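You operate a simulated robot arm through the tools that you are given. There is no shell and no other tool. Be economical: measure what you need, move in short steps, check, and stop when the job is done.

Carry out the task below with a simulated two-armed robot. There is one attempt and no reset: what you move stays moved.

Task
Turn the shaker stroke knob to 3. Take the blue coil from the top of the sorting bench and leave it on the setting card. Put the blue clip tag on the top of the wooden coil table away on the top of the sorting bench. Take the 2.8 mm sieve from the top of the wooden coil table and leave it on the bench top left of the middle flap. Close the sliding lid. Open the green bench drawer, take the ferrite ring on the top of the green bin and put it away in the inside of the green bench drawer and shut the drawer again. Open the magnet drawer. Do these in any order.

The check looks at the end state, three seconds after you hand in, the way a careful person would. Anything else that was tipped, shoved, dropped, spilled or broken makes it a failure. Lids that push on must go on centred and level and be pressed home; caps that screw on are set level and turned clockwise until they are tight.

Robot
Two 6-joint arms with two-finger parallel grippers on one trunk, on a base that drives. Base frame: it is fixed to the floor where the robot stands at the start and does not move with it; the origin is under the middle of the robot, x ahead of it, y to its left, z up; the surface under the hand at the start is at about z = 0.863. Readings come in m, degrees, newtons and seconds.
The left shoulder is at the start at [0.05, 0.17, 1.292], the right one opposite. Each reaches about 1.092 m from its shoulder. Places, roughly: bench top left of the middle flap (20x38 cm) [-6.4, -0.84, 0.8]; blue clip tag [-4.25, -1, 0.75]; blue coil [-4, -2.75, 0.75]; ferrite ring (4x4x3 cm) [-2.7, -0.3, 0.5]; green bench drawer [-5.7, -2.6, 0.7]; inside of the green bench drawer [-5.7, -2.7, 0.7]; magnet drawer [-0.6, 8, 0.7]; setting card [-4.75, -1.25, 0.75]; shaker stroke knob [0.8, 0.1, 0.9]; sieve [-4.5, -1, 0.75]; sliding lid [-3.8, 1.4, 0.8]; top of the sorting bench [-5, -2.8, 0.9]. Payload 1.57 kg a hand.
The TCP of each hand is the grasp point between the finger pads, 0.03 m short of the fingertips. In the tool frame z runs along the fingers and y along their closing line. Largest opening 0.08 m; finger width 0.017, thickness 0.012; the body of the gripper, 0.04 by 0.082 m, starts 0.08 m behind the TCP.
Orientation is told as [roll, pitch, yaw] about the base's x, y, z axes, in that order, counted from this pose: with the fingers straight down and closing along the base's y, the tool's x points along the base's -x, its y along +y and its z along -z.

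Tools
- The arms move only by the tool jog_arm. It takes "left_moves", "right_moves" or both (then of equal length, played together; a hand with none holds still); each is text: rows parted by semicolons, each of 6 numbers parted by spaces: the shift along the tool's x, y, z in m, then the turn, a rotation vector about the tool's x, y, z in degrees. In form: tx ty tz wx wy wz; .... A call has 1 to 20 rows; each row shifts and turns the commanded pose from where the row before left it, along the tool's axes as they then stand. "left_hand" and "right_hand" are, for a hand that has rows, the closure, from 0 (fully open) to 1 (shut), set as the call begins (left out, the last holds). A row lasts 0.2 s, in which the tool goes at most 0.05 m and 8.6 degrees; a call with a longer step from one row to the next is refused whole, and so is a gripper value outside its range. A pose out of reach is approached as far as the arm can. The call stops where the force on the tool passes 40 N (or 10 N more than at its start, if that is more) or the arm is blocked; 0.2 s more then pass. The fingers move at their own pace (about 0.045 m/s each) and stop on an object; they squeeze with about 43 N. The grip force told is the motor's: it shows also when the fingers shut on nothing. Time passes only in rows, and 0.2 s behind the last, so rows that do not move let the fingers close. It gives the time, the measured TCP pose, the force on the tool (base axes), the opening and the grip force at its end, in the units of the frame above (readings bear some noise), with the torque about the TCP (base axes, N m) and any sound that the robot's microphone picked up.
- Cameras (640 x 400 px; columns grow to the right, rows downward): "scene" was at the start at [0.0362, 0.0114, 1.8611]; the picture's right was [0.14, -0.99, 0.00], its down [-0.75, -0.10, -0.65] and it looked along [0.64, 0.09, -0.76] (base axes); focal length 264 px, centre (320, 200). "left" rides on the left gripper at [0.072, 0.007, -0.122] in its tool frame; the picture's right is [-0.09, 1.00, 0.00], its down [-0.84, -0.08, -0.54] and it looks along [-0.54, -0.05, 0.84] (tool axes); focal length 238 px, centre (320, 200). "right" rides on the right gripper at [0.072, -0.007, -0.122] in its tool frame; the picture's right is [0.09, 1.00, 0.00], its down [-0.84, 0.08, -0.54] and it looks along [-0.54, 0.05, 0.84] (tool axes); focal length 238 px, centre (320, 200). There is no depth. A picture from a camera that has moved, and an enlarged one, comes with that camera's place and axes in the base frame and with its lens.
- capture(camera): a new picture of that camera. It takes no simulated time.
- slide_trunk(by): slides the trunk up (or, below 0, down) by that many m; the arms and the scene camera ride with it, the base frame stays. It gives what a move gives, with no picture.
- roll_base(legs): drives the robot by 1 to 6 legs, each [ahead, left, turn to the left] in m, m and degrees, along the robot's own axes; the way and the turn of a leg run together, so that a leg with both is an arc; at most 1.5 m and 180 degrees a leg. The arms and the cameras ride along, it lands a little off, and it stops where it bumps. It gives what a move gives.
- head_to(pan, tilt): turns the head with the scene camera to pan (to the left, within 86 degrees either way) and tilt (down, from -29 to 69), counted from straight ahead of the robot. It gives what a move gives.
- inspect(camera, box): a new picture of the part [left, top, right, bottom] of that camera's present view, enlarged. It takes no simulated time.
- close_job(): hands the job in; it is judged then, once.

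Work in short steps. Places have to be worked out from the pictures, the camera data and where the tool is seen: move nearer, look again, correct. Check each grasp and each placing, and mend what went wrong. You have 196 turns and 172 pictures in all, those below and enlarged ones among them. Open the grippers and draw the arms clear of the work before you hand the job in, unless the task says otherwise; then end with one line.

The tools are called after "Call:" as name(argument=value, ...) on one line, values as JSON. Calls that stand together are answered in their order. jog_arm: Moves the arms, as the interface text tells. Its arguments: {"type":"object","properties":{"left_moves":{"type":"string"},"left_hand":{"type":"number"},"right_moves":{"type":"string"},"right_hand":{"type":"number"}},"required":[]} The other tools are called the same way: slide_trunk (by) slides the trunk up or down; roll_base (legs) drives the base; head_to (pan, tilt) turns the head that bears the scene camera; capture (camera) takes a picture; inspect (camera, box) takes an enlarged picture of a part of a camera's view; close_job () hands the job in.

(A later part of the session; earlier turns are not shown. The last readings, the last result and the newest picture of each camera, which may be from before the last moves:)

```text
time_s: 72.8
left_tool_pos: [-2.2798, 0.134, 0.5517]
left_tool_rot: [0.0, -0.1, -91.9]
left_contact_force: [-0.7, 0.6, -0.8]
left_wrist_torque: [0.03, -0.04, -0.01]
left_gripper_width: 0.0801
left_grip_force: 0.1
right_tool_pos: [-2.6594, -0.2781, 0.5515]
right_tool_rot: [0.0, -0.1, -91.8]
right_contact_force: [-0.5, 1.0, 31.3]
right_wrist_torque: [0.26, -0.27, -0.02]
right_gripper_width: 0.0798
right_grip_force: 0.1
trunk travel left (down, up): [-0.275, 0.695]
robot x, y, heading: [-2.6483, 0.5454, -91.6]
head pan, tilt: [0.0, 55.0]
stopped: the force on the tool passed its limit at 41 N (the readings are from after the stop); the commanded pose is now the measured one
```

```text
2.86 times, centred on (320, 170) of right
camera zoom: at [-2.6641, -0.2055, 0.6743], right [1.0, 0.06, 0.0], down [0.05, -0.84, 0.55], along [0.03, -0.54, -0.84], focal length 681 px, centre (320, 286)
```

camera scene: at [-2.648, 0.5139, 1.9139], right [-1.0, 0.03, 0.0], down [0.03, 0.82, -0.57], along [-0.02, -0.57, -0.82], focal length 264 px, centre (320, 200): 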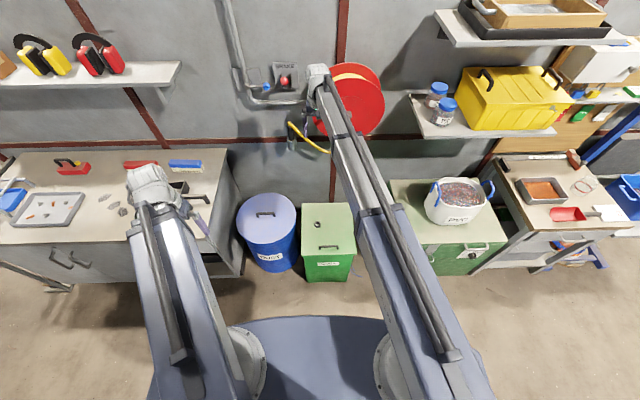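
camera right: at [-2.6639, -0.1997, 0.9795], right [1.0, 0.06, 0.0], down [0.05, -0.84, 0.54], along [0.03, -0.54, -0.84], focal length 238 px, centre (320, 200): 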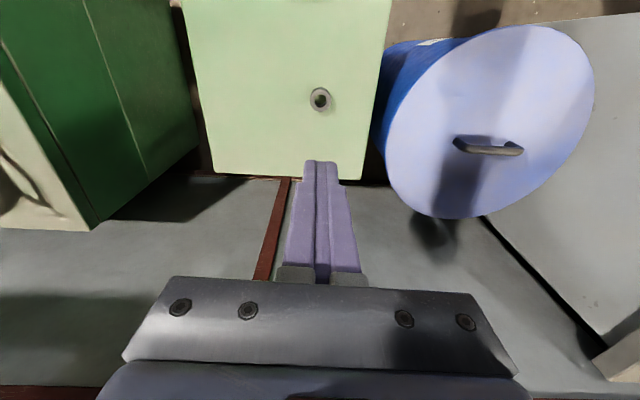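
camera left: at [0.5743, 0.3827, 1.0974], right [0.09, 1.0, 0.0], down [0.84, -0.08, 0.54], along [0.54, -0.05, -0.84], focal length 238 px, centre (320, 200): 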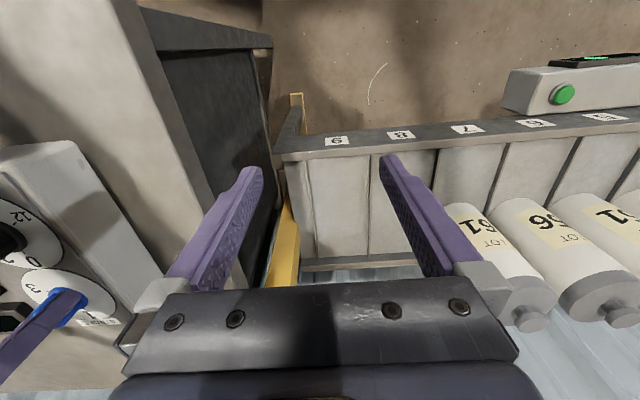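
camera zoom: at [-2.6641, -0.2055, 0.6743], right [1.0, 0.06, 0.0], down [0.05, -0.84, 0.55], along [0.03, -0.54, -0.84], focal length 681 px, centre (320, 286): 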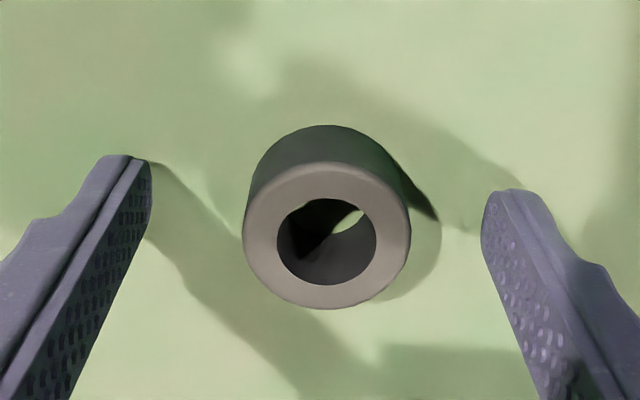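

The tips just touched the lid (z≈0.521). I lift 3 mm, go forward 5 mm, and close.

Call:
jog_arm(right_moves="0 0 -0.003 0 0 0;-0.0055 0.001 0 0 0 0;0 0 0 0 0 0")

Call:
jog_arm(right_moves="0 0 0 0 0 0;0 0 0 0 0 0;0 0 0 0 0 0;0 0 0 0 0 0;0 0 0 0 0 0", right_hand=1)

Call:
inspect(camera="right", box=[220, 100, 420, 240])

```text
time_s: 73.6
left_tool_pos: [-2.2799, 0.1345, 0.552]
left_tool_rot: [-0.1, 0.0, -91.8]
left_contact_force: [-0.8, 0.5, 0.2]
left_wrist_torque: [-0.01, -0.03, 0.01]
left_gripper_width: 0.0797
left_grip_force: 0.2
right_tool_pos: [-2.6592, -0.2823, 0.5523]
right_tool_rot: [0.1, -0.1, -91.8]
right_contact_force: [-1.4, 15.3, 31.1]
right_wrist_torque: [0.6, -0.34, 0.37]
right_gripper_width: 0.079
right_grip_force: 0.1
right hand out of reach, approached as far as the arm can: row 1
trunk travel left (down, up): [-0.275, 0.695]
robot x, y, heading: [-2.6414, 0.5436, -92.1]
head pan, tilt: [0.0, 55.0]
```

```text
time_s: 74.8
left_tool_pos: [-2.2807, 0.1334, 0.5503]
left_tool_rot: [0.0, -0.1, -91.8]
left_contact_force: [-0.5, 0.2, 0.1]
left_wrist_torque: [-0.01, -0.02, 0.03]
left_gripper_width: 0.0799
left_grip_force: 0.0
right_tool_pos: [-2.6577, -0.2856, 0.5523]
right_tool_rot: [0.0, -0.5, -91.8]
right_contact_force: [3.8, -11.2, 42.8]
right_wrist_torque: [0.11, -0.02, -0.02]
right_gripper_width: 0.0334
right_grip_force: 35.2
trunk travel left (down, up): [-0.275, 0.695]
robot x, y, heading: [-2.6472, 0.5419, -91.6]
head pan, tilt: [0.0, 55.0]
```

```text
2.86 times, centred on (320, 170) of right
camera zoom: at [-2.663, -0.2122, 0.6741], right [1.0, 0.06, 0.0], down [0.05, -0.83, 0.55], along [0.03, -0.55, -0.84], focal length 681 px, centre (320, 286)
```

zoom: 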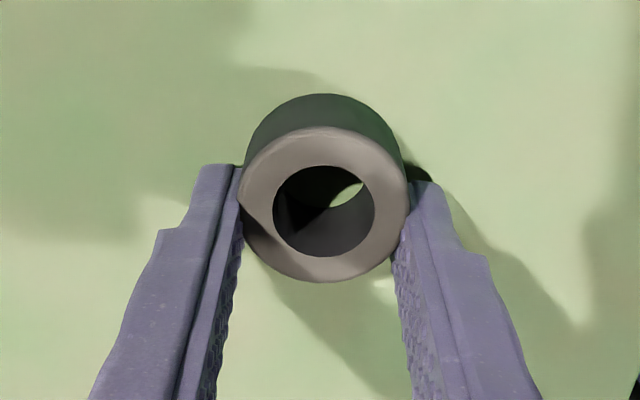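

The arm cannot change height on its own; the trunk must. The ring is ~12 mm ahead of the grasp line: I open, raise 3 mm, move ahead 12 mm and retry.

Call:
jog_arm(right_moves="0 0 0 0 0 0;0 0 0 0 0 0;0 0 0 0 0 0;0 0 0 0 0 0;0 0 0 0 0 0", right_hand=0)

Call:
slide_trunk(by=0.004)

Call:
jog_arm(right_moves="-0.006 0.001 0 0 0 0;-0.006 0 0 0 0 0;0 0 0 0 0 0")

Call:
inspect(camera="right", box=[220, 100, 420, 240])

```text
time_s: 75.4
left_tool_pos: [-2.2769, 0.1346, 0.5505]
left_tool_rot: [-0.1, -0.1, -91.6]
left_contact_force: [-0.1, -0.5, -0.1]
left_wrist_torque: [-0.01, 0.07, -0.01]
left_gripper_width: 0.0803
left_grip_force: 0.1
right_tool_pos: [-2.6469, -0.2852, 0.5532]
right_tool_rot: [0.6, -0.4, -91.2]
right_contact_force: [20.6, -1.7, 44.4]
right_wrist_torque: [0.27, 0.87, -0.13]
right_gripper_width: 0.061
right_grip_force: 0.0
trunk travel left (down, up): [-0.275, 0.695]
robot x, y, heading: [-2.646, 0.543, -91.8]
head pan, tilt: [0.0, 55.0]
stopped in row 3 (right hand): the force on the tool passed its limit at 58 N (the readings are from after the stop); the commanded pose is now the measured one
```

```text
time_s: 76.0
left_tool_pos: [-2.2801, 0.1327, 0.5518]
left_tool_rot: [-0.1, 0.1, -91.7]
left_contact_force: [-0.2, 0.3, 0.4]
left_wrist_torque: [0.03, 0.03, -0.03]
left_gripper_width: 0.0799
left_grip_force: 0.0
right_tool_pos: [-2.6559, -0.2856, 0.5525]
right_tool_rot: [0.2, -0.2, -91.6]
right_contact_force: [0.1, -1.2, -0.2]
right_wrist_torque: [-0.01, 0.01, -0.02]
right_gripper_width: 0.0802
right_grip_force: 0.0
trunk travel left (down, up): [-0.279, 0.691]
robot x, y, heading: [-2.6486, 0.544, -91.7]
head pan, tilt: [0.0, 55.0]
```

```text
time_s: 76.8
left_tool_pos: [-2.2795, 0.1331, 0.5531]
left_tool_rot: [0.0, 0.1, -91.6]
left_contact_force: [0.2, -0.8, 0.2]
left_wrist_torque: [0.01, -0.02, 0.02]
left_gripper_width: 0.0797
left_grip_force: 0.0
right_tool_pos: [-2.6511, -0.2976, 0.5534]
right_tool_rot: [0.3, -0.3, -91.5]
right_contact_force: [0.9, 0.0, 0.6]
right_wrist_torque: [0.01, 0.01, -0.01]
right_gripper_width: 0.0797
right_grip_force: 0.2
trunk travel left (down, up): [-0.279, 0.691]
robot x, y, heading: [-2.6469, 0.5405, -91.7]
head pan, tilt: [0.0, 55.0]
```

```text
2.86 times, centred on (320, 170) of right
camera zoom: at [-2.6576, -0.2255, 0.6757], right [1.0, 0.07, 0.01], down [0.05, -0.84, 0.55], along [0.04, -0.54, -0.84], focal length 681 px, centre (320, 286)
```

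zoom: 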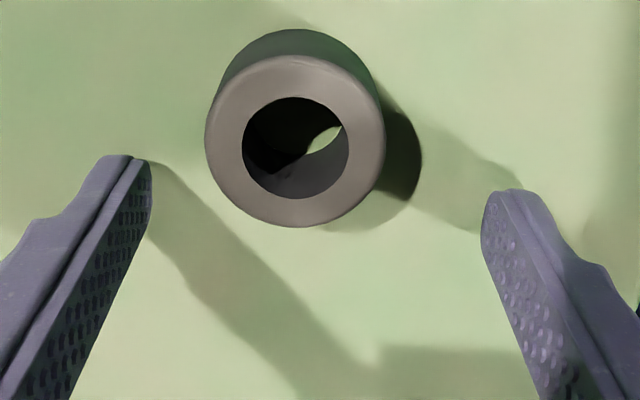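

I had the image direction reversed: image-up is toward the robot, so the ring is at (−2.659, −0.273), behind the grasp point. I move back onto it.

Call:
jog_arm(right_moves="0.0125 -0.004 0 0 0 0;0.012 -0.004 0 0 0 0;0 0 0 0 0 0")

Call:
inspect(camera="right", box=[220, 100, 420, 240])

```text
time_s: 77.6
left_tool_pos: [-2.2796, 0.1329, 0.5528]
left_tool_rot: [0.1, 0.2, -91.8]
left_contact_force: [-1.0, -0.3, -1.0]
left_wrist_torque: [0.01, -0.02, -0.01]
left_gripper_width: 0.0801
left_grip_force: 0.1
right_tool_pos: [-2.6583, -0.2734, 0.5539]
right_tool_rot: [0.4, -0.2, -91.5]
right_contact_force: [-0.3, 0.3, -0.8]
right_wrist_torque: [0.0, -0.01, -0.01]
right_gripper_width: 0.0802
right_grip_force: 0.1
trunk travel left (down, up): [-0.279, 0.691]
robot x, y, heading: [-2.6445, 0.5464, -91.7]
head pan, tilt: [0.0, 55.0]
```

```text
2.86 times, centred on (320, 170) of right
camera zoom: at [-2.6646, -0.2008, 0.6758], right [1.0, 0.07, 0.01], down [0.05, -0.84, 0.55], along [0.04, -0.54, -0.84], focal length 681 px, centre (320, 286)
```

zoom: 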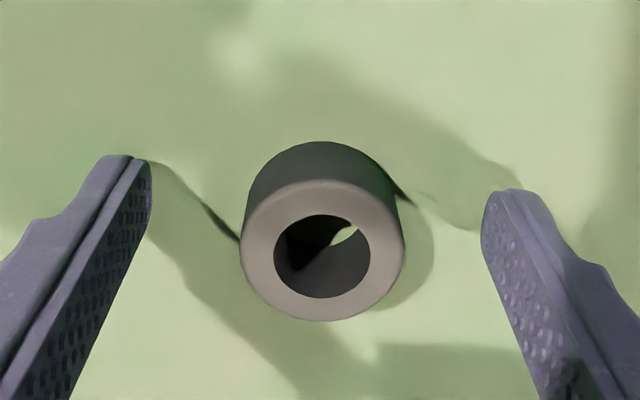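

Nearly centred; 2 mm back, then close and lift just 2 cm to check.

Call:
jog_arm(right_moves="0.0025 0 0 0 0 0;0 0 0 0 0 0")

Call:
jog_arm(right_moves="0 0 0 0 0 0;0 0 0 0 0 0;0 0 0 0 0 0;0 0 0 0 0 0;0 0 0 0 0 0;0 0 0 0 0 0", right_hand=1)

Call:
slide_trunk(by=0.03)

Call:
inspect(camera="right", box=[220, 100, 420, 240])

```text
time_s: 78.2
left_tool_pos: [-2.2793, 0.1325, 0.5526]
left_tool_rot: [0.0, 0.1, -91.7]
left_contact_force: [-0.7, 0.1, -0.3]
left_wrist_torque: [-0.02, -0.02, 0.0]
left_gripper_width: 0.0799
left_grip_force: 0.1
right_tool_pos: [-2.6582, -0.2704, 0.5536]
right_tool_rot: [0.4, -0.2, -91.5]
right_contact_force: [0.0, -0.3, 0.0]
right_wrist_torque: [-0.01, 0.02, 0.02]
right_gripper_width: 0.08
right_grip_force: 0.0
trunk travel left (down, up): [-0.279, 0.691]
robot x, y, heading: [-2.6454, 0.5431, -91.9]
head pan, tilt: [0.0, 55.0]
```

```text
time_s: 79.6
left_tool_pos: [-2.2794, 0.1329, 0.5532]
left_tool_rot: [0.0, 0.1, -91.7]
left_contact_force: [-0.5, 0.8, -0.3]
left_wrist_torque: [0.03, -0.02, 0.01]
left_gripper_width: 0.08
left_grip_force: 0.2
right_tool_pos: [-2.6592, -0.2704, 0.5532]
right_tool_rot: [0.4, -0.2, -91.4]
right_contact_force: [0.8, -0.1, -0.5]
right_wrist_torque: [-0.01, -0.02, 0.01]
right_gripper_width: 0.0329
right_grip_force: 41.3
trunk travel left (down, up): [-0.279, 0.691]
robot x, y, heading: [-2.6454, 0.5444, -91.8]
head pan, tilt: [0.0, 55.0]
```

```text
time_s: 80.3
left_tool_pos: [-2.2801, 0.1331, 0.5826]
left_tool_rot: [0.0, 0.0, -91.7]
left_contact_force: [-0.2, 0.5, 0.0]
left_wrist_torque: [-0.02, -0.02, 0.02]
left_gripper_width: 0.0798
left_grip_force: 0.1
right_tool_pos: [-2.6585, -0.2709, 0.5838]
right_tool_rot: [0.4, -0.2, -91.4]
right_contact_force: [0.2, 0.4, -1.1]
right_wrist_torque: [-0.02, 0.01, 0.01]
right_gripper_width: 0.033
right_grip_force: 41.7
trunk travel left (down, up): [-0.309, 0.661]
robot x, y, heading: [-2.6428, 0.5407, -91.3]
head pan, tilt: [0.0, 55.0]
```

```text
2.86 times, centred on (320, 170) of right
camera zoom: at [-2.6646, -0.1983, 0.7057], right [1.0, 0.07, 0.01], down [0.05, -0.84, 0.55], along [0.04, -0.54, -0.84], focal length 681 px, centre (320, 286)
```

zoom: 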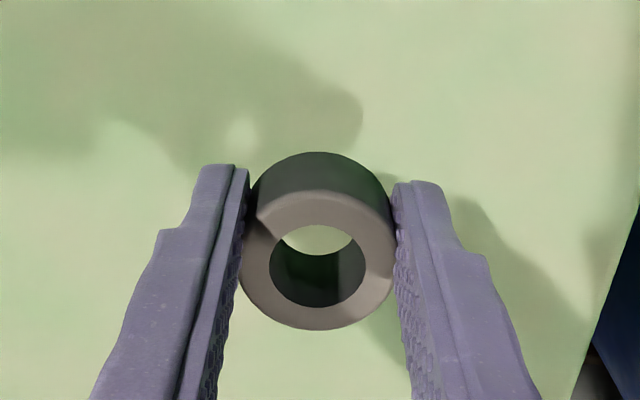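

The ring is held. I raise the trunk high, retract the right hand, turn toward −x, and look ahead.

Call:
slide_trunk(by=0.4)

Call:
slide_trunk(by=0.25)

Call:
jog_arm(right_moves="0.042 -0.015 0 0 0 0;0.042 -0.015 0 0 0 0;0.042 -0.015 0 0 0 0;0.042 -0.015 0 0 0 0;0.042 -0.015 0 0 0 0;0.042 -0.015 0 0 0 0;0.042 -0.015 0 0 0 0;0.042 -0.015 0 0 0 0;0.042 -0.015 0 0 0 0;0 0 0 0 0 0")

Call:
roll_base(legs=[[0, 0, -88], [0.8, 0, 0]])

Call:
head_to(pan=0, tilt=35)

Call:
capture(camera="scene")

Call:
head_to(pan=-70, tilt=45)

Call:
capture(camera="scene")

```text
time_s: 84.2
left_tool_pos: [-2.2799, 0.1325, 0.9827]
left_tool_rot: [0.0, 0.0, -91.7]
left_contact_force: [0.5, 0.1, 0.5]
left_wrist_torque: [0.0, 0.01, 0.03]
left_gripper_width: 0.08
left_grip_force: 0.1
right_tool_pos: [-2.6581, -0.2703, 0.9828]
right_tool_rot: [0.4, -0.2, -91.6]
right_contact_force: [-0.1, -0.1, -1.0]
right_wrist_torque: [-0.03, -0.03, -0.03]
right_gripper_width: 0.0331
right_grip_force: 41.1
trunk travel left (down, up): [-0.709, 0.261]
robot x, y, heading: [-2.645, 0.5411, -92.0]
head pan, tilt: [0.0, 55.0]
```

```text
time_s: 86.7
left_tool_pos: [-2.2789, 0.133, 1.2329]
left_tool_rot: [0.0, 0.1, -91.7]
left_contact_force: [0.4, -0.5, -0.2]
left_wrist_torque: [0.02, 0.01, -0.01]
left_gripper_width: 0.08
left_grip_force: 0.1
right_tool_pos: [-2.6586, -0.2716, 1.2331]
right_tool_rot: [0.4, -0.2, -91.5]
right_contact_force: [0.7, 0.9, -0.8]
right_wrist_torque: [0.02, 0.01, 0.01]
right_gripper_width: 0.0332
right_grip_force: 41.2
trunk travel left (down, up): [-0.959, 0.011]
robot x, y, heading: [-2.6455, 0.5404, -91.7]
head pan, tilt: [0.0, 55.0]
```

```text
time_s: 88.9
left_tool_pos: [-2.2793, 0.1322, 1.2321]
left_tool_rot: [0.0, 0.0, -91.8]
left_contact_force: [-0.2, 1.1, -0.3]
left_wrist_torque: [0.03, 0.01, 0.02]
left_gripper_width: 0.0801
left_grip_force: 0.0
right_tool_pos: [-2.7789, 0.092, 1.2334]
right_tool_rot: [0.3, -0.1, -91.4]
right_contact_force: [-0.4, -0.4, -0.4]
right_wrist_torque: [0.01, -0.01, 0.01]
right_gripper_width: 0.0328
right_grip_force: 41.4
right hand out of reach, approached as far as the arm can: row 9
trunk travel left (down, up): [-0.959, 0.011]
robot x, y, heading: [-2.647, 0.5455, -92.0]
head pan, tilt: [0.0, 55.0]
```

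```text
time_s: 97.0
left_tool_pos: [-3.8435, 0.1505, 1.2335]
left_tool_rot: [0.1, 0.1, -179.2]
left_contact_force: [-0.6, -1.2, 0.1]
left_wrist_torque: [-0.01, -0.04, -0.01]
left_gripper_width: 0.0801
left_grip_force: 0.0
right_tool_pos: [-3.905, 0.6468, 1.2341]
right_tool_rot: [0.4, -0.1, -179.1]
right_contact_force: [-0.1, 0.0, -0.3]
right_wrist_torque: [0.01, -0.03, 0.0]
right_gripper_width: 0.0333
right_grip_force: 40.2
trunk travel left (down, up): [-0.959, 0.011]
robot x, y, heading: [-3.447, 0.5347, -179.0]
head pan, tilt: [0.0, 55.0]
```

```text
time_s: 97.8
left_tool_pos: [-3.8432, 0.1505, 1.2336]
left_tool_rot: [-0.1, 0.0, -179.2]
left_contact_force: [0.5, 0.3, 0.7]
left_wrist_torque: [0.0, 0.02, 0.0]
left_gripper_width: 0.0801
left_grip_force: 0.1
right_tool_pos: [-3.904, 0.6475, 1.2337]
right_tool_rot: [0.4, -0.3, -179.0]
right_contact_force: [-0.7, 0.0, -0.6]
right_wrist_torque: [0.0, 0.02, -0.03]
right_gripper_width: 0.033
right_grip_force: 40.8
trunk travel left (down, up): [-0.959, 0.011]
robot x, y, heading: [-3.4521, 0.5323, -179.2]
head pan, tilt: [0.0, 35.0]
```

```text
136 pictures are left
camera scene: at [-3.496, 0.5343, 1.9336], right [-0.01, 1.0, 0.0], down [0.57, 0.01, -0.82], along [-0.82, -0.01, -0.57], focal length 264 px, centre (320, 200)
```

scene: 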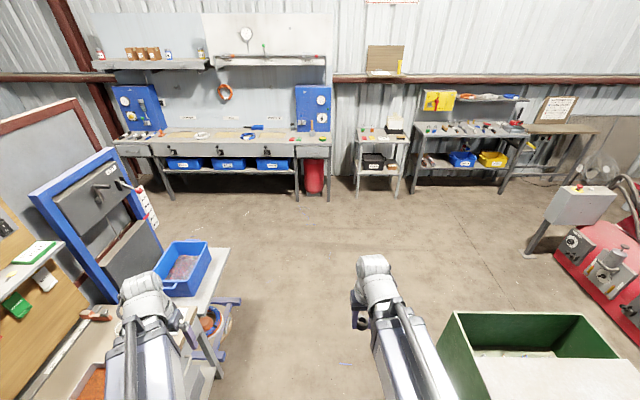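

```text
time_s: 99.2
left_tool_pos: [-3.8421, 0.1503, 1.2342]
left_tool_rot: [0.1, 0.1, -179.1]
left_contact_force: [1.3, -0.4, 0.3]
left_wrist_torque: [0.03, -0.01, 0.01]
left_gripper_width: 0.0797
left_grip_force: 0.1
right_tool_pos: [-3.9041, 0.6461, 1.234]
right_tool_rot: [0.4, -0.2, -179.0]
right_contact_force: [1.0, -0.1, -1.1]
right_wrist_torque: [0.0, -0.02, 0.0]
right_gripper_width: 0.0331
right_grip_force: 41.1
trunk travel left (down, up): [-0.959, 0.011]
robot x, y, heading: [-3.4427, 0.5349, -179.6]
head pan, tilt: [-70.0, 45.0]
```

```text
135 pictures are left
camera scene: at [-3.437, 0.6115, 1.9188], right [0.93, 0.36, 0.0], down [0.25, -0.66, -0.71], along [-0.25, 0.66, -0.71], focal length 264 px, centre (320, 200)
```

scene: 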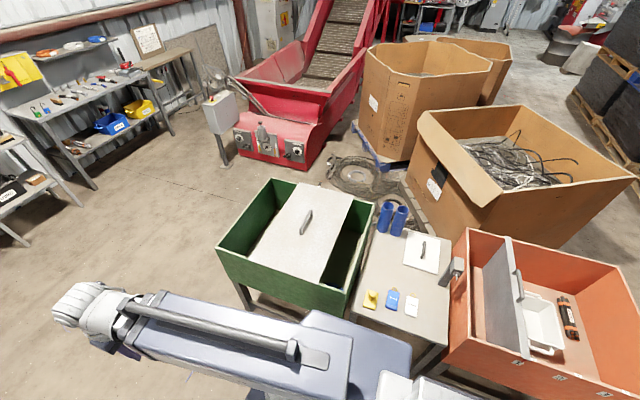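

The green box's white lid with handle is the sliding lid at (−3.85, 1.4). I zoom in to see how it slides.

Call:
inspect(camera="scene", box=[190, 160, 400, 330])

```text
2.35 times, centred on (295, 245) of scene
camera zoom: at [-3.437, 0.6115, 1.9188], right [0.93, 0.36, 0.0], down [0.25, -0.66, -0.71], along [-0.25, 0.66, -0.71], focal length 621 px, centre (379, 94)
```

zoom: 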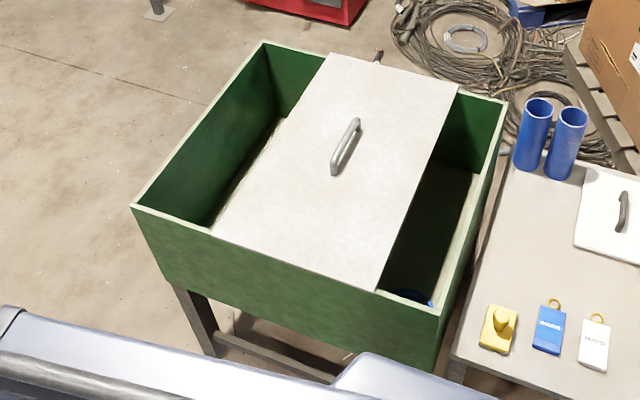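

I need a better look into the box. I drive 0.4 m ahead, turn right to face it, and look down.

Call:
roll_base(legs=[[0.4, 0.05, 0], [0, 0, -90.5]])

Call:
head_to(pan=0, tilt=55)

Call:
capture(camera="scene")

Call:
capture(camera="left")

```text
time_s: 105.5
left_tool_pos: [-4.2265, 0.8777, 1.2341]
left_tool_rot: [0.0, 0.0, 90.2]
left_contact_force: [-0.5, -0.2, 0.6]
left_wrist_torque: [-0.03, 0.02, 0.0]
left_gripper_width: 0.0805
left_grip_force: 0.2
right_tool_pos: [-3.7287, 0.9343, 1.2335]
right_tool_rot: [0.4, -0.1, 90.4]
right_contact_force: [-0.9, 0.6, -0.2]
right_wrist_torque: [-0.02, -0.01, 0.05]
right_gripper_width: 0.0329
right_grip_force: 41.3
trunk travel left (down, up): [-0.959, 0.011]
robot x, y, heading: [-3.8464, 0.4784, 90.2]
head pan, tilt: [-70.0, 45.0]
```

```text
time_s: 107.0
left_tool_pos: [-4.2265, 0.8773, 1.2339]
left_tool_rot: [0.0, 0.1, 90.2]
left_contact_force: [-0.5, -0.1, 0.7]
left_wrist_torque: [0.03, 0.0, 0.01]
left_gripper_width: 0.0799
left_grip_force: 0.1
right_tool_pos: [-3.729, 0.9339, 1.2346]
right_tool_rot: [0.3, -0.2, 90.3]
right_contact_force: [-0.4, -0.9, -1.0]
right_wrist_torque: [-0.01, -0.01, -0.01]
right_gripper_width: 0.033
right_grip_force: 41.0
trunk travel left (down, up): [-0.959, 0.011]
robot x, y, heading: [-3.8465, 0.4807, 90.2]
head pan, tilt: [0.0, 55.0]
```

```text
133 pictures are left
camera scene: at [-3.8473, 0.5113, 1.9054], right [1.0, 0.0, 0.0], down [0.0, -0.82, -0.57], along [0.0, 0.57, -0.82], focal length 264 px, centre (320, 200)
```

scene: 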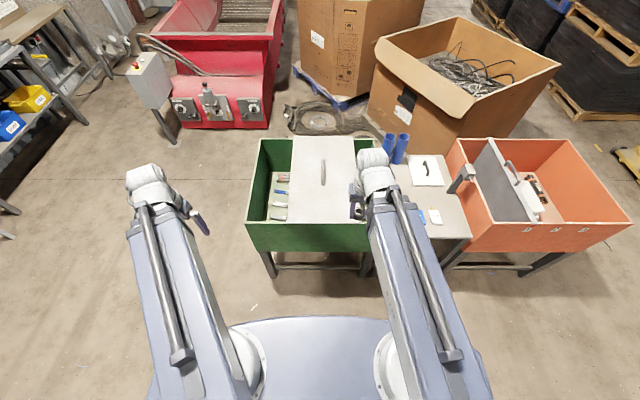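

```text
132 pictures are left
camera left: at [-4.2327, 0.8059, 1.356], right [-1.0, 0.09, 0.0], down [0.07, 0.84, 0.54], along [0.05, 0.54, -0.84], focal length 238 px, centre (320, 200)
```

left: 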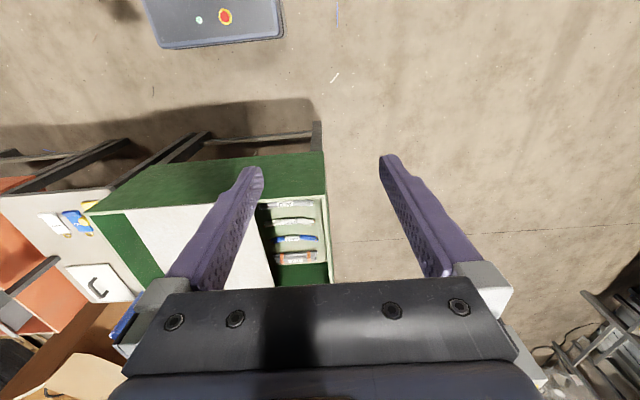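

I zoom on the box.

Call:
inspect(camera="scene", box=[235, 125, 395, 265])

Call:
capture(camera="right")

Call:
inspect(camera="left", box=[80, 140, 340, 300])

```text
2.86 times, centred on (315, 195) of scene
camera zoom: at [-3.8473, 0.5113, 1.9054], right [1.0, 0.0, 0.0], down [0.0, -0.82, -0.57], along [0.0, 0.57, -0.82], focal length 754 px, centre (334, 214)
```

zoom: 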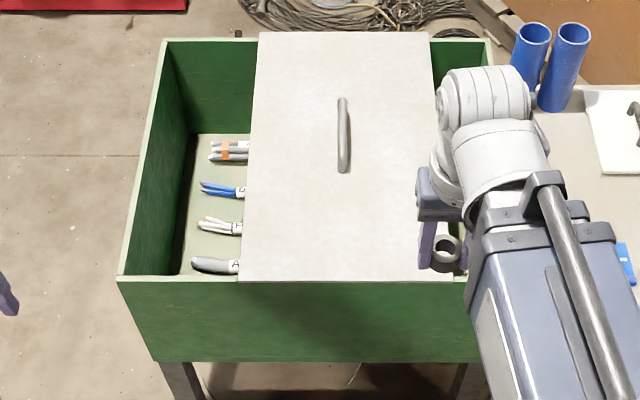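

```text
130 pictures are left
camera right: at [-3.7216, 0.8621, 1.3559], right [-0.99, -0.1, 0.01], down [-0.08, 0.83, 0.54], along [-0.06, 0.54, -0.84], focal length 238 px, centre (320, 200)
```

right: 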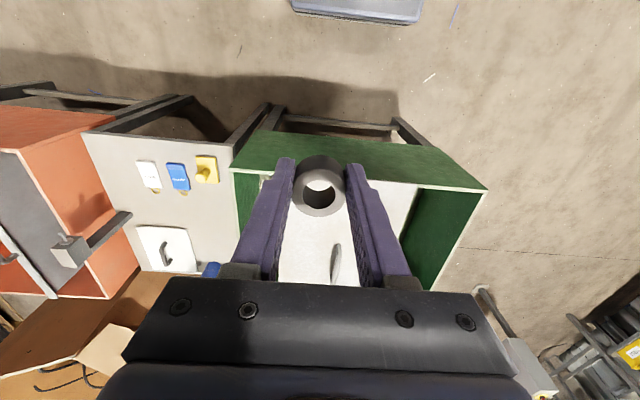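

```text
2.46 times, centred on (210, 220) of left
camera zoom: at [-4.2327, 0.8059, 1.356], right [-1.0, 0.09, 0.0], down [0.07, 0.84, 0.54], along [0.05, 0.54, -0.84], focal length 587 px, centre (591, 151)
```

zoom: 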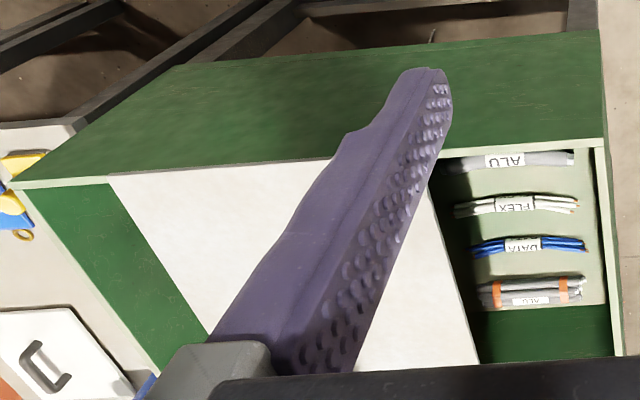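

I shift the right hand aside and bring the left hand over the box to look straight down.

Call:
jog_arm(left_moves="-0.03 -0.03 0 0 0 0;-0.03 -0.03 0 0 0 0;-0.03 -0.03 0 0 0 0;-0.03 -0.03 0 0 0 0;-0.03 -0.03 0 0 0 0;-0.03 -0.03 0 0 0 0;-0.03 -0.03 0 0 0 0;-0.03 -0.03 0 0 0 0", right_moves="0 -0.03 0 0 0 0;0 -0.03 0 0 0 0;0 -0.03 0 0 0 0;0 -0.03 0 0 0 0;0 -0.03 0 0 0 0;0 -0.03 0 0 0 0;0 -0.03 0 0 0 0;0 -0.03 0 0 0 0")

Call:
capture(camera="scene")

Call:
capture(camera="left")

```text
time_s: 108.8
left_tool_pos: [-3.9847, 1.1184, 1.2319]
left_tool_rot: [0.1, 0.1, 90.2]
left_contact_force: [0.3, 0.6, -0.1]
left_wrist_torque: [-0.02, 0.01, 0.0]
left_gripper_width: 0.0804
left_grip_force: 0.0
right_tool_pos: [-3.4873, 0.9363, 1.2323]
right_tool_rot: [0.4, 0.0, 90.6]
right_contact_force: [0.7, 0.4, -1.5]
right_wrist_torque: [-0.01, 0.0, -0.01]
right_gripper_width: 0.0332
right_grip_force: 41.6
trunk travel left (down, up): [-0.959, 0.011]
robot x, y, heading: [-3.8484, 0.477, 90.2]
head pan, tilt: [0.0, 55.0]
```

```text
128 pictures are left
camera scene: at [-3.8455, 0.5124, 1.9054], right [1.0, 0.0, 0.0], down [0.0, -0.82, -0.57], along [0.0, 0.57, -0.82], focal length 264 px, centre (320, 200)
```

scene: 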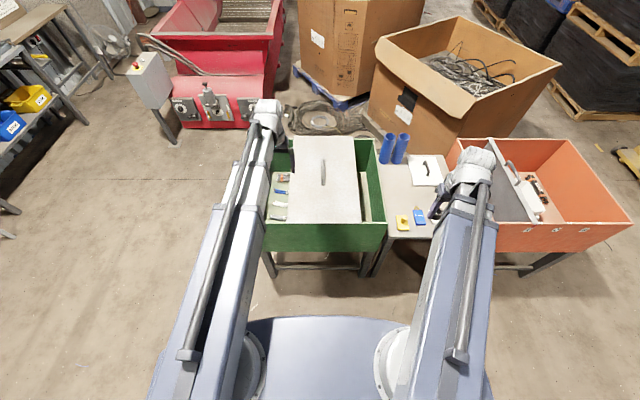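

```text
127 pictures are left
camera left: at [-3.9917, 1.048, 1.3558], right [-1.0, 0.09, 0.0], down [0.07, 0.84, 0.54], along [0.05, 0.54, -0.84], focal length 238 px, centre (320, 200)
```

left: 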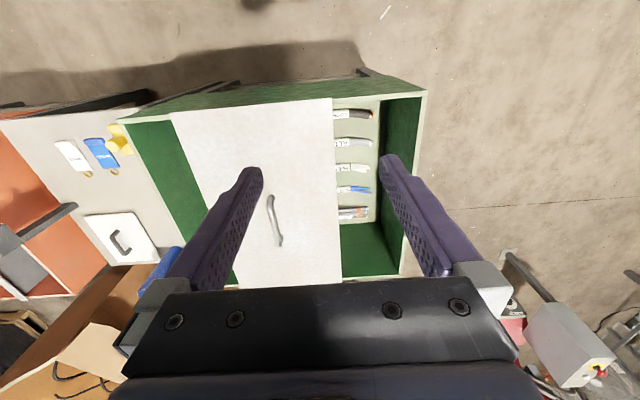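

Zoom on both images to see the right-hand side of the box.

Call:
inspect(camera="scene", box=[250, 125, 400, 255])

Call:
inspect(camera="left", box=[110, 80, 440, 290])

```text
3.08 times, centred on (325, 190) of scene
camera zoom: at [-3.8455, 0.5124, 1.9054], right [1.0, 0.0, 0.0], down [0.0, -0.82, -0.57], along [0.0, 0.57, -0.82], focal length 812 px, centre (305, 231)
```

zoom: 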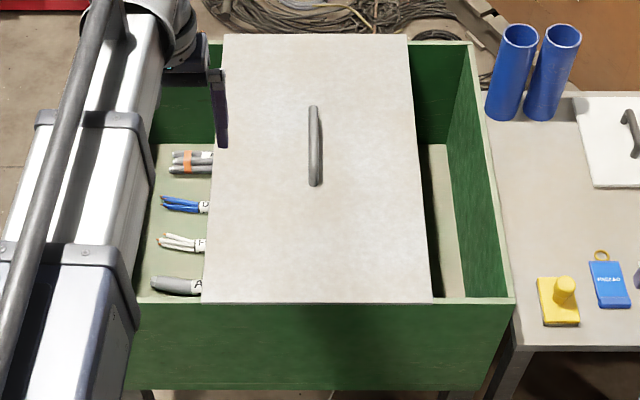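

```text
1.90 times, centred on (275, 185) of left
camera zoom: at [-3.9917, 1.048, 1.3558], right [-1.0, 0.09, 0.0], down [0.07, 0.84, 0.54], along [0.05, 0.54, -0.84], focal length 454 px, centre (406, 229)
```

zoom: 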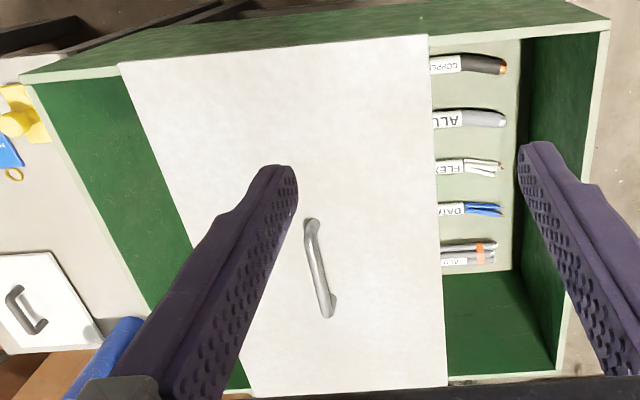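

The lid slides along x and I want to grip its handle at about (−3.83, 1.45, 0.82). I extend the left hand over it, opening spanning the bar, then lower partway.

Call:
jog_arm(left_moves="-0.038 -0.02 0 0 0 0;-0.038 -0.02 0 0 0 0;-0.038 -0.02 0 0 0 0;-0.038 -0.02 0 0 0 0;-0.038 -0.02 0 0 0 0;-0.038 -0.02 0 0 0 0;-0.038 -0.02 0 0 0 0;-0.038 -0.017 0 0 0 0;0 0 0 0 0 0")

Call:
slide_trunk(by=-0.28)

Call:
capture(camera="left")

Call:
capture(camera="scene")

```text
time_s: 110.8
left_tool_pos: [-3.8442, 1.3836, 1.2335]
left_tool_rot: [0.0, 0.0, 90.2]
left_contact_force: [0.3, 0.1, -0.1]
left_wrist_torque: [0.01, 0.01, -0.01]
left_gripper_width: 0.0801
left_grip_force: 0.0
left hand out of reach, approached as far as the arm can: row 8
right_tool_pos: [-3.4901, 0.9366, 1.2329]
right_tool_rot: [0.4, -0.1, 90.4]
right_contact_force: [-0.1, -0.3, 0.2]
right_wrist_torque: [0.0, -0.02, 0.03]
right_gripper_width: 0.033
right_grip_force: 41.1
trunk travel left (down, up): [-0.959, 0.011]
robot x, y, heading: [-3.8471, 0.4765, 90.1]
head pan, tilt: [0.0, 55.0]
```

```text
time_s: 113.6
left_tool_pos: [-3.8441, 1.3819, 0.9536]
left_tool_rot: [0.0, -0.1, 90.2]
left_contact_force: [0.3, 0.8, 0.1]
left_wrist_torque: [0.01, -0.01, 0.01]
left_gripper_width: 0.0797
left_grip_force: 0.1
right_tool_pos: [-3.4901, 0.9365, 0.9532]
right_tool_rot: [0.4, -0.2, 90.4]
right_contact_force: [0.5, 0.0, -0.4]
right_wrist_torque: [0.03, -0.01, 0.04]
right_gripper_width: 0.0327
right_grip_force: 41.1
trunk travel left (down, up): [-0.679, 0.291]
robot x, y, heading: [-3.8447, 0.4804, 90.1]
head pan, tilt: [0.0, 55.0]
```

```text
124 pictures are left
camera left: at [-3.8502, 1.3108, 1.076], right [-1.0, 0.09, 0.0], down [0.07, 0.84, 0.54], along [0.05, 0.54, -0.84], focal length 238 px, centre (320, 200)
```

left: 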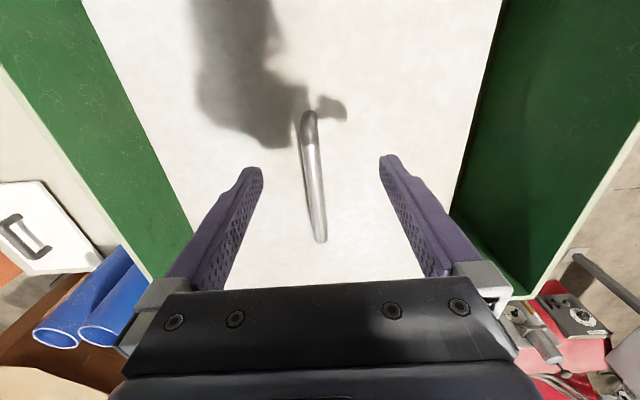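

```text
123 pictures are left
camera scene: at [-3.8473, 0.5113, 1.6254], right [1.0, 0.0, 0.0], down [0.0, -0.82, -0.57], along [0.0, 0.57, -0.82], focal length 264 px, centre (320, 200)
```

scene: 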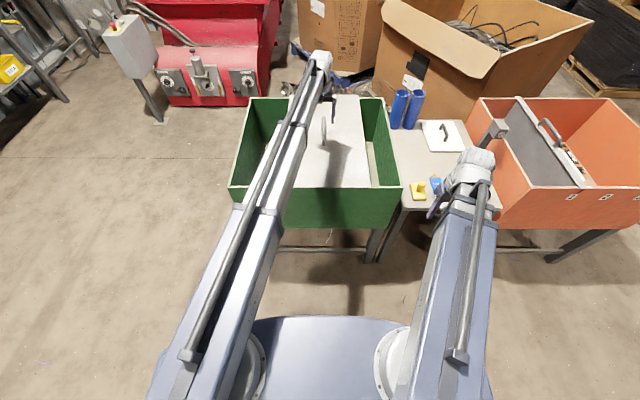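

The handle bar spans y 1.375–1.54 at x≈−3.831; the hand is at its near end and arm-limited. I roll the base 7 cm ahead and shift 13 mm, then recheck.

Call:
roll_base(legs=[[0.07, 0, 0]])

Call:
jog_arm(left_moves="0.002 -0.013 0 0 0 0;0 0 0 0 0 0")

Call:
slide_trunk(by=-0.08)

Call:
capture(camera="left")

```text
time_s: 114.6
left_tool_pos: [-3.8444, 1.4545, 0.952]
left_tool_rot: [-0.1, 0.1, 90.2]
left_contact_force: [0.3, 0.3, -1.2]
left_wrist_torque: [-0.02, 0.01, 0.02]
left_gripper_width: 0.0797
left_grip_force: 0.0
right_tool_pos: [-3.4898, 1.0073, 0.9525]
right_tool_rot: [0.5, 0.0, 90.4]
right_contact_force: [1.2, 0.7, -1.1]
right_wrist_torque: [-0.06, 0.04, -0.01]
right_gripper_width: 0.033
right_grip_force: 40.7
trunk travel left (down, up): [-0.679, 0.291]
robot x, y, heading: [-3.8477, 0.5463, 90.1]
head pan, tilt: [0.0, 55.0]
```

```text
time_s: 115.2
left_tool_pos: [-3.8314, 1.4498, 0.9536]
left_tool_rot: [0.1, -0.1, 90.2]
left_contact_force: [-0.2, -0.1, -0.1]
left_wrist_torque: [0.03, 0.0, -0.01]
left_gripper_width: 0.0803
left_grip_force: 0.0
right_tool_pos: [-3.4901, 1.0065, 0.9534]
right_tool_rot: [0.4, -0.3, 90.4]
right_contact_force: [-0.5, -0.4, -1.2]
right_wrist_torque: [-0.01, -0.02, -0.04]
right_gripper_width: 0.0332
right_grip_force: 40.9
trunk travel left (down, up): [-0.679, 0.291]
robot x, y, heading: [-3.8497, 0.5482, 90.4]
head pan, tilt: [0.0, 55.0]
```

```text
time_s: 116.4
left_tool_pos: [-3.832, 1.4497, 0.8738]
left_tool_rot: [0.0, -0.2, 90.2]
left_contact_force: [0.7, -0.8, 0.5]
left_wrist_torque: [-0.03, 0.0, -0.03]
left_gripper_width: 0.0801
left_grip_force: 0.0
right_tool_pos: [-3.4894, 1.0074, 0.8731]
right_tool_rot: [0.4, -0.2, 90.4]
right_contact_force: [-1.2, -0.2, -0.8]
right_wrist_torque: [0.01, -0.03, 0.0]
right_gripper_width: 0.0331
right_grip_force: 41.1
trunk travel left (down, up): [-0.599, 0.371]
robot x, y, heading: [-3.8444, 0.5474, 90.2]
head pan, tilt: [0.0, 55.0]
```

```text
122 pictures are left
camera left: at [-3.8374, 1.3782, 0.9959], right [-1.0, 0.09, 0.0], down [0.07, 0.84, 0.54], along [0.05, 0.54, -0.84], focal length 238 px, centre (320, 200)
```

left: 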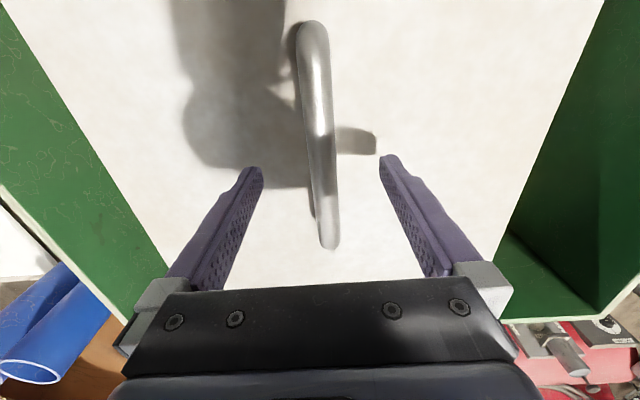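

Handle centred between the fingers. I lower 3 cm and close on the bar.

Call:
slide_trunk(by=-0.03)

Call:
jog_arm(left_moves="0 0 0 0 0 0;0 0 0 0 0 0;0 0 0 0 0 0;0 0 0 0 0 0;0 0 0 0 0 0", left_hand=1)

Call:
capture(camera="left")

```text
time_s: 117.1
left_tool_pos: [-3.8315, 1.4504, 0.8435]
left_tool_rot: [0.0, -0.1, 90.2]
left_contact_force: [-0.9, 0.3, -0.2]
left_wrist_torque: [0.03, -0.01, -0.01]
left_gripper_width: 0.0798
left_grip_force: 0.0
right_tool_pos: [-3.49, 1.005, 0.8431]
right_tool_rot: [0.4, -0.2, 90.4]
right_contact_force: [1.0, -0.3, -1.4]
right_wrist_torque: [-0.04, -0.01, 0.03]
right_gripper_width: 0.0333
right_grip_force: 41.3
trunk travel left (down, up): [-0.569, 0.401]
robot x, y, heading: [-3.8462, 0.5505, 90.1]
head pan, tilt: [0.0, 55.0]
```

```text
time_s: 118.3
left_tool_pos: [-3.8306, 1.4503, 0.8435]
left_tool_rot: [0.1, 0.0, 90.1]
left_contact_force: [-3.8, -0.8, -0.8]
left_wrist_torque: [-0.12, 0.06, -0.1]
left_gripper_width: 0.018
left_grip_force: 25.5
right_tool_pos: [-3.49, 1.0059, 0.8426]
right_tool_rot: [0.4, -0.2, 90.4]
right_contact_force: [-0.6, 0.5, -0.4]
right_wrist_torque: [0.0, 0.02, 0.01]
right_gripper_width: 0.0331
right_grip_force: 41.5
trunk travel left (down, up): [-0.569, 0.401]
robot x, y, heading: [-3.8516, 0.5471, 90.3]
head pan, tilt: [0.0, 55.0]
```

```text
121 pictures are left
camera left: at [-3.8382, 1.3783, 0.9658], right [-1.0, 0.09, 0.0], down [0.07, 0.84, 0.54], along [0.05, 0.54, -0.84], focal length 238 px, centre (320, 200)
```

left: 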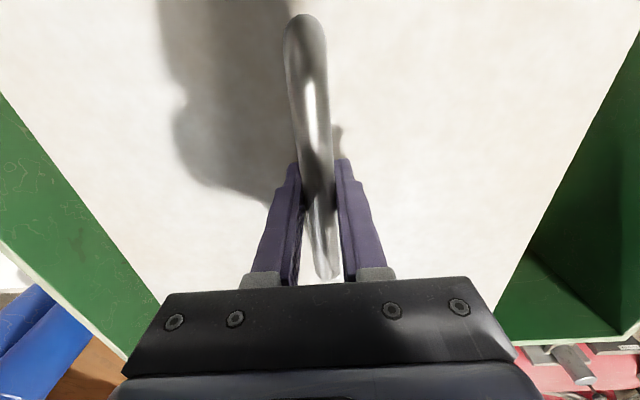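

Handle gripped. I try sliding toward +x a few cm and read the force.

Call:
jog_arm(left_moves="0 -0.01 0 0 0 0;0 -0.01 0 0 0 0;0 -0.01 0 0 0 0;0 0 0 0 0 0")

Call:
capture(camera="scene")

```text
time_s: 119.3
left_tool_pos: [-3.8021, 1.4462, 0.8416]
left_tool_rot: [0.0, -0.3, 90.1]
left_contact_force: [-2.6, 25.8, 5.5]
left_wrist_torque: [-0.27, -0.02, -0.18]
left_gripper_width: 0.0178
left_grip_force: 32.8
left hand out of reach, approached as far as the arm can: row 2
right_tool_pos: [-3.4897, 1.0067, 0.8429]
right_tool_rot: [0.4, -0.1, 90.4]
right_contact_force: [0.2, -0.1, -1.0]
right_wrist_torque: [-0.03, 0.01, 0.01]
right_gripper_width: 0.033
right_grip_force: 40.9
trunk travel left (down, up): [-0.569, 0.401]
robot x, y, heading: [-3.8501, 0.5493, 90.2]
head pan, tilt: [0.0, 55.0]
```

```text
120 pictures are left
camera scene: at [-3.8476, 0.5835, 1.5153], right [1.0, 0.0, 0.0], down [0.0, -0.82, -0.57], along [0.0, 0.57, -0.82], focal length 264 px, centre (320, 200)
```

scene: 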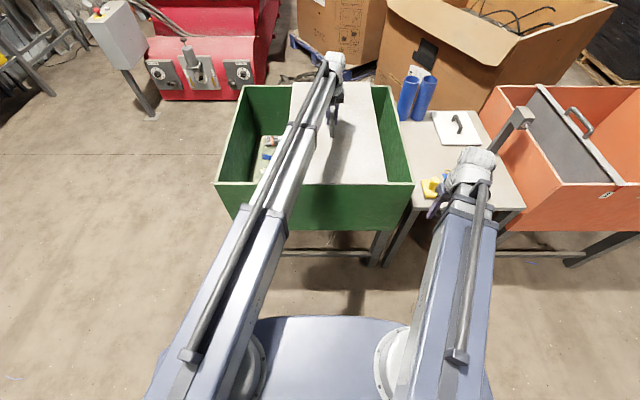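

The lid follows freely. I use the base to slide it further +x (right) by 10 cm, watching for a stop.

Call:
roll_base(legs=[[0, -0.1, 0]])

Call:
capture(camera="scene")

Call:
capture(camera="left")

```text
time_s: 120.5
left_tool_pos: [-3.7021, 1.4467, 0.8431]
left_tool_rot: [-0.1, -0.3, 90.2]
left_contact_force: [-3.8, 24.1, 3.0]
left_wrist_torque: [-0.09, 0.07, -0.11]
left_gripper_width: 0.0179
left_grip_force: 32.2
right_tool_pos: [-3.3897, 1.0074, 0.8428]
right_tool_rot: [0.4, -0.1, 90.3]
right_contact_force: [0.2, -0.5, -0.7]
right_wrist_torque: [0.01, 0.01, 0.0]
right_gripper_width: 0.0334
right_grip_force: 41.2
trunk travel left (down, up): [-0.569, 0.401]
robot x, y, heading: [-3.7511, 0.5496, 90.1]
head pan, tilt: [0.0, 55.0]
```

```text
119 pictures are left
camera scene: at [-3.7473, 0.5835, 1.5153], right [1.0, 0.0, 0.0], down [0.0, -0.82, -0.57], along [0.0, 0.57, -0.82], focal length 264 px, centre (320, 200)
```

scene: 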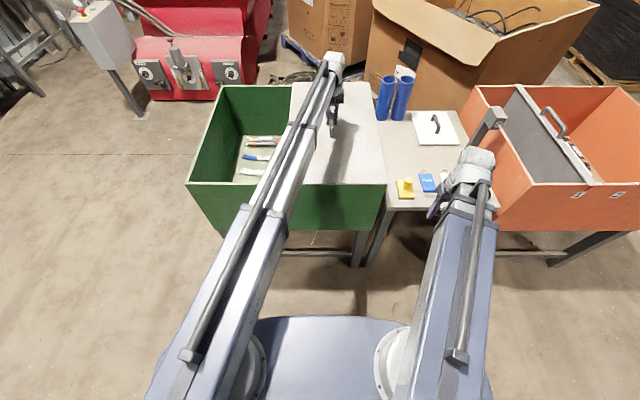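

```text
118 pictures are left
camera left: at [-3.7082, 1.3733, 0.9643], right [-1.0, 0.09, 0.0], down [0.07, 0.83, 0.55], along [0.05, 0.54, -0.84], focal length 238 px, centre (320, 200)
```

left: 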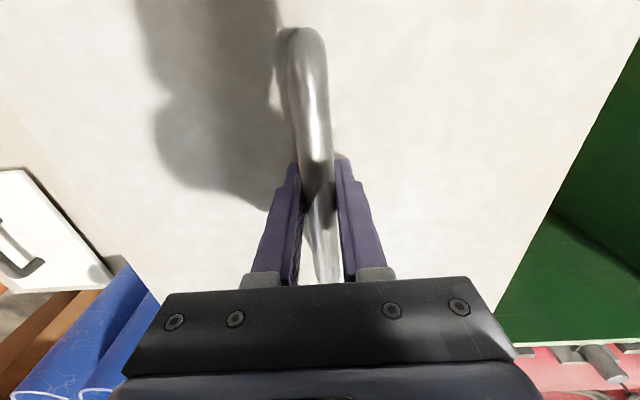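

I zoom to see the lid relative to the box's right edge and what is exposed on the left.

Call:
inspect(camera="scene", box=[180, 70, 400, 240])

```text
2.35 times, centred on (290, 155) of scene
camera zoom: at [-3.7473, 0.5835, 1.5153], right [1.0, 0.0, 0.0], down [0.0, -0.82, -0.57], along [0.0, 0.57, -0.82], focal length 621 px, centre (391, 306)
```

zoom: 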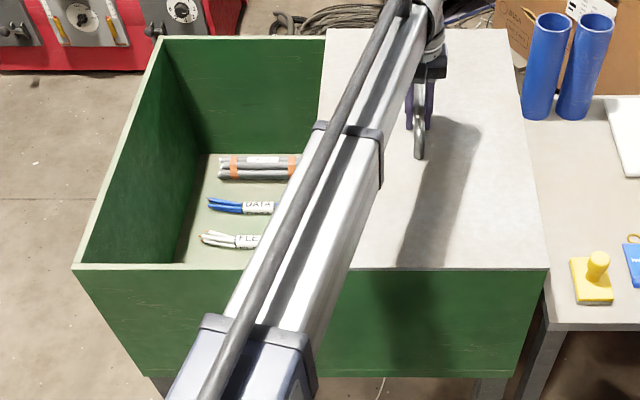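

The lid is flush with the right wall. I test whether there is an end stop by rolling another 2 cm right.

Call:
roll_base(legs=[[0, -0.02, 0]])

Call:
inspect(camera="scene", box=[180, 70, 400, 240])

```text
time_s: 121.3
left_tool_pos: [-3.7022, 1.4455, 0.8433]
left_tool_rot: [0.7, -0.2, 90.7]
left_contact_force: [-0.4, 0.5, -10.8]
left_wrist_torque: [0.16, 0.05, -0.44]
left_gripper_width: 0.0176
left_grip_force: 32.7
right_tool_pos: [-3.3744, 1.0073, 0.8421]
right_tool_rot: [0.4, -0.2, 90.4]
right_contact_force: [0.0, 0.4, -0.5]
right_wrist_torque: [-0.03, 0.0, 0.02]
right_gripper_width: 0.033
right_grip_force: 40.9
trunk travel left (down, up): [-0.569, 0.401]
robot x, y, heading: [-3.7322, 0.5507, 90.2]
head pan, tilt: [0.0, 55.0]
stopped in leg 1: the force on the tool passed its limit at 48 N (the readings are from after the stop); the commanded pose is now the measured one
```

```text
2.35 times, centred on (290, 155) of scene
camera zoom: at [-3.7326, 0.5828, 1.5153], right [1.0, 0.0, 0.0], down [0.0, -0.82, -0.57], along [0.0, 0.57, -0.82], focal length 621 px, centre (391, 306)
```

zoom: 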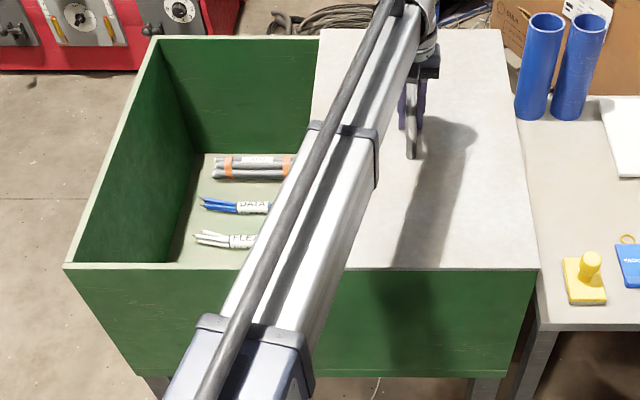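

There is an end stop flush at the right. Now I slide left with the base to find the other stop and see what the right half holds.

Call:
roll_base(legs=[[0, 0.2, 0]])

Call:
inspect(camera="scene", box=[180, 70, 400, 240])

```text
time_s: 122.9
left_tool_pos: [-3.9045, 1.446, 0.842]
left_tool_rot: [0.8, -0.4, 90.8]
left_contact_force: [-3.4, 12.9, -0.3]
left_wrist_torque: [-0.11, -0.21, -0.59]
left_gripper_width: 0.0181
left_grip_force: 32.2
right_tool_pos: [-3.5764, 1.0072, 0.842]
right_tool_rot: [0.3, -0.1, 90.6]
right_contact_force: [0.8, 0.0, -0.1]
right_wrist_torque: [-0.01, 0.0, -0.04]
right_gripper_width: 0.0331
right_grip_force: 40.5
trunk travel left (down, up): [-0.569, 0.401]
robot x, y, heading: [-3.932, 0.5498, 90.4]
head pan, tilt: [0.0, 55.0]
```

```text
2.35 times, centred on (290, 155) of scene
camera zoom: at [-3.9336, 0.582, 1.5154], right [1.0, 0.01, 0.0], down [0.0, -0.82, -0.57], along [0.0, 0.57, -0.82], focal length 621 px, centre (391, 306)
```

zoom: 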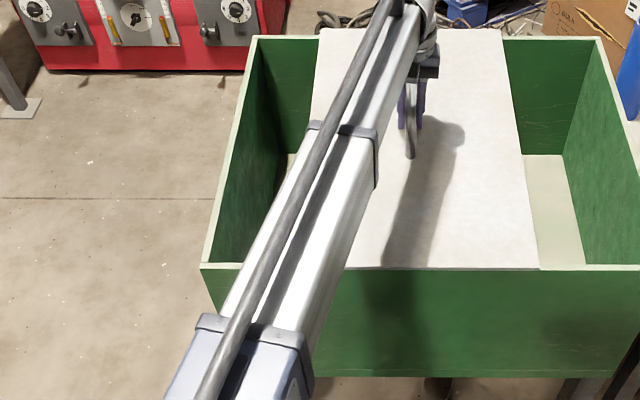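

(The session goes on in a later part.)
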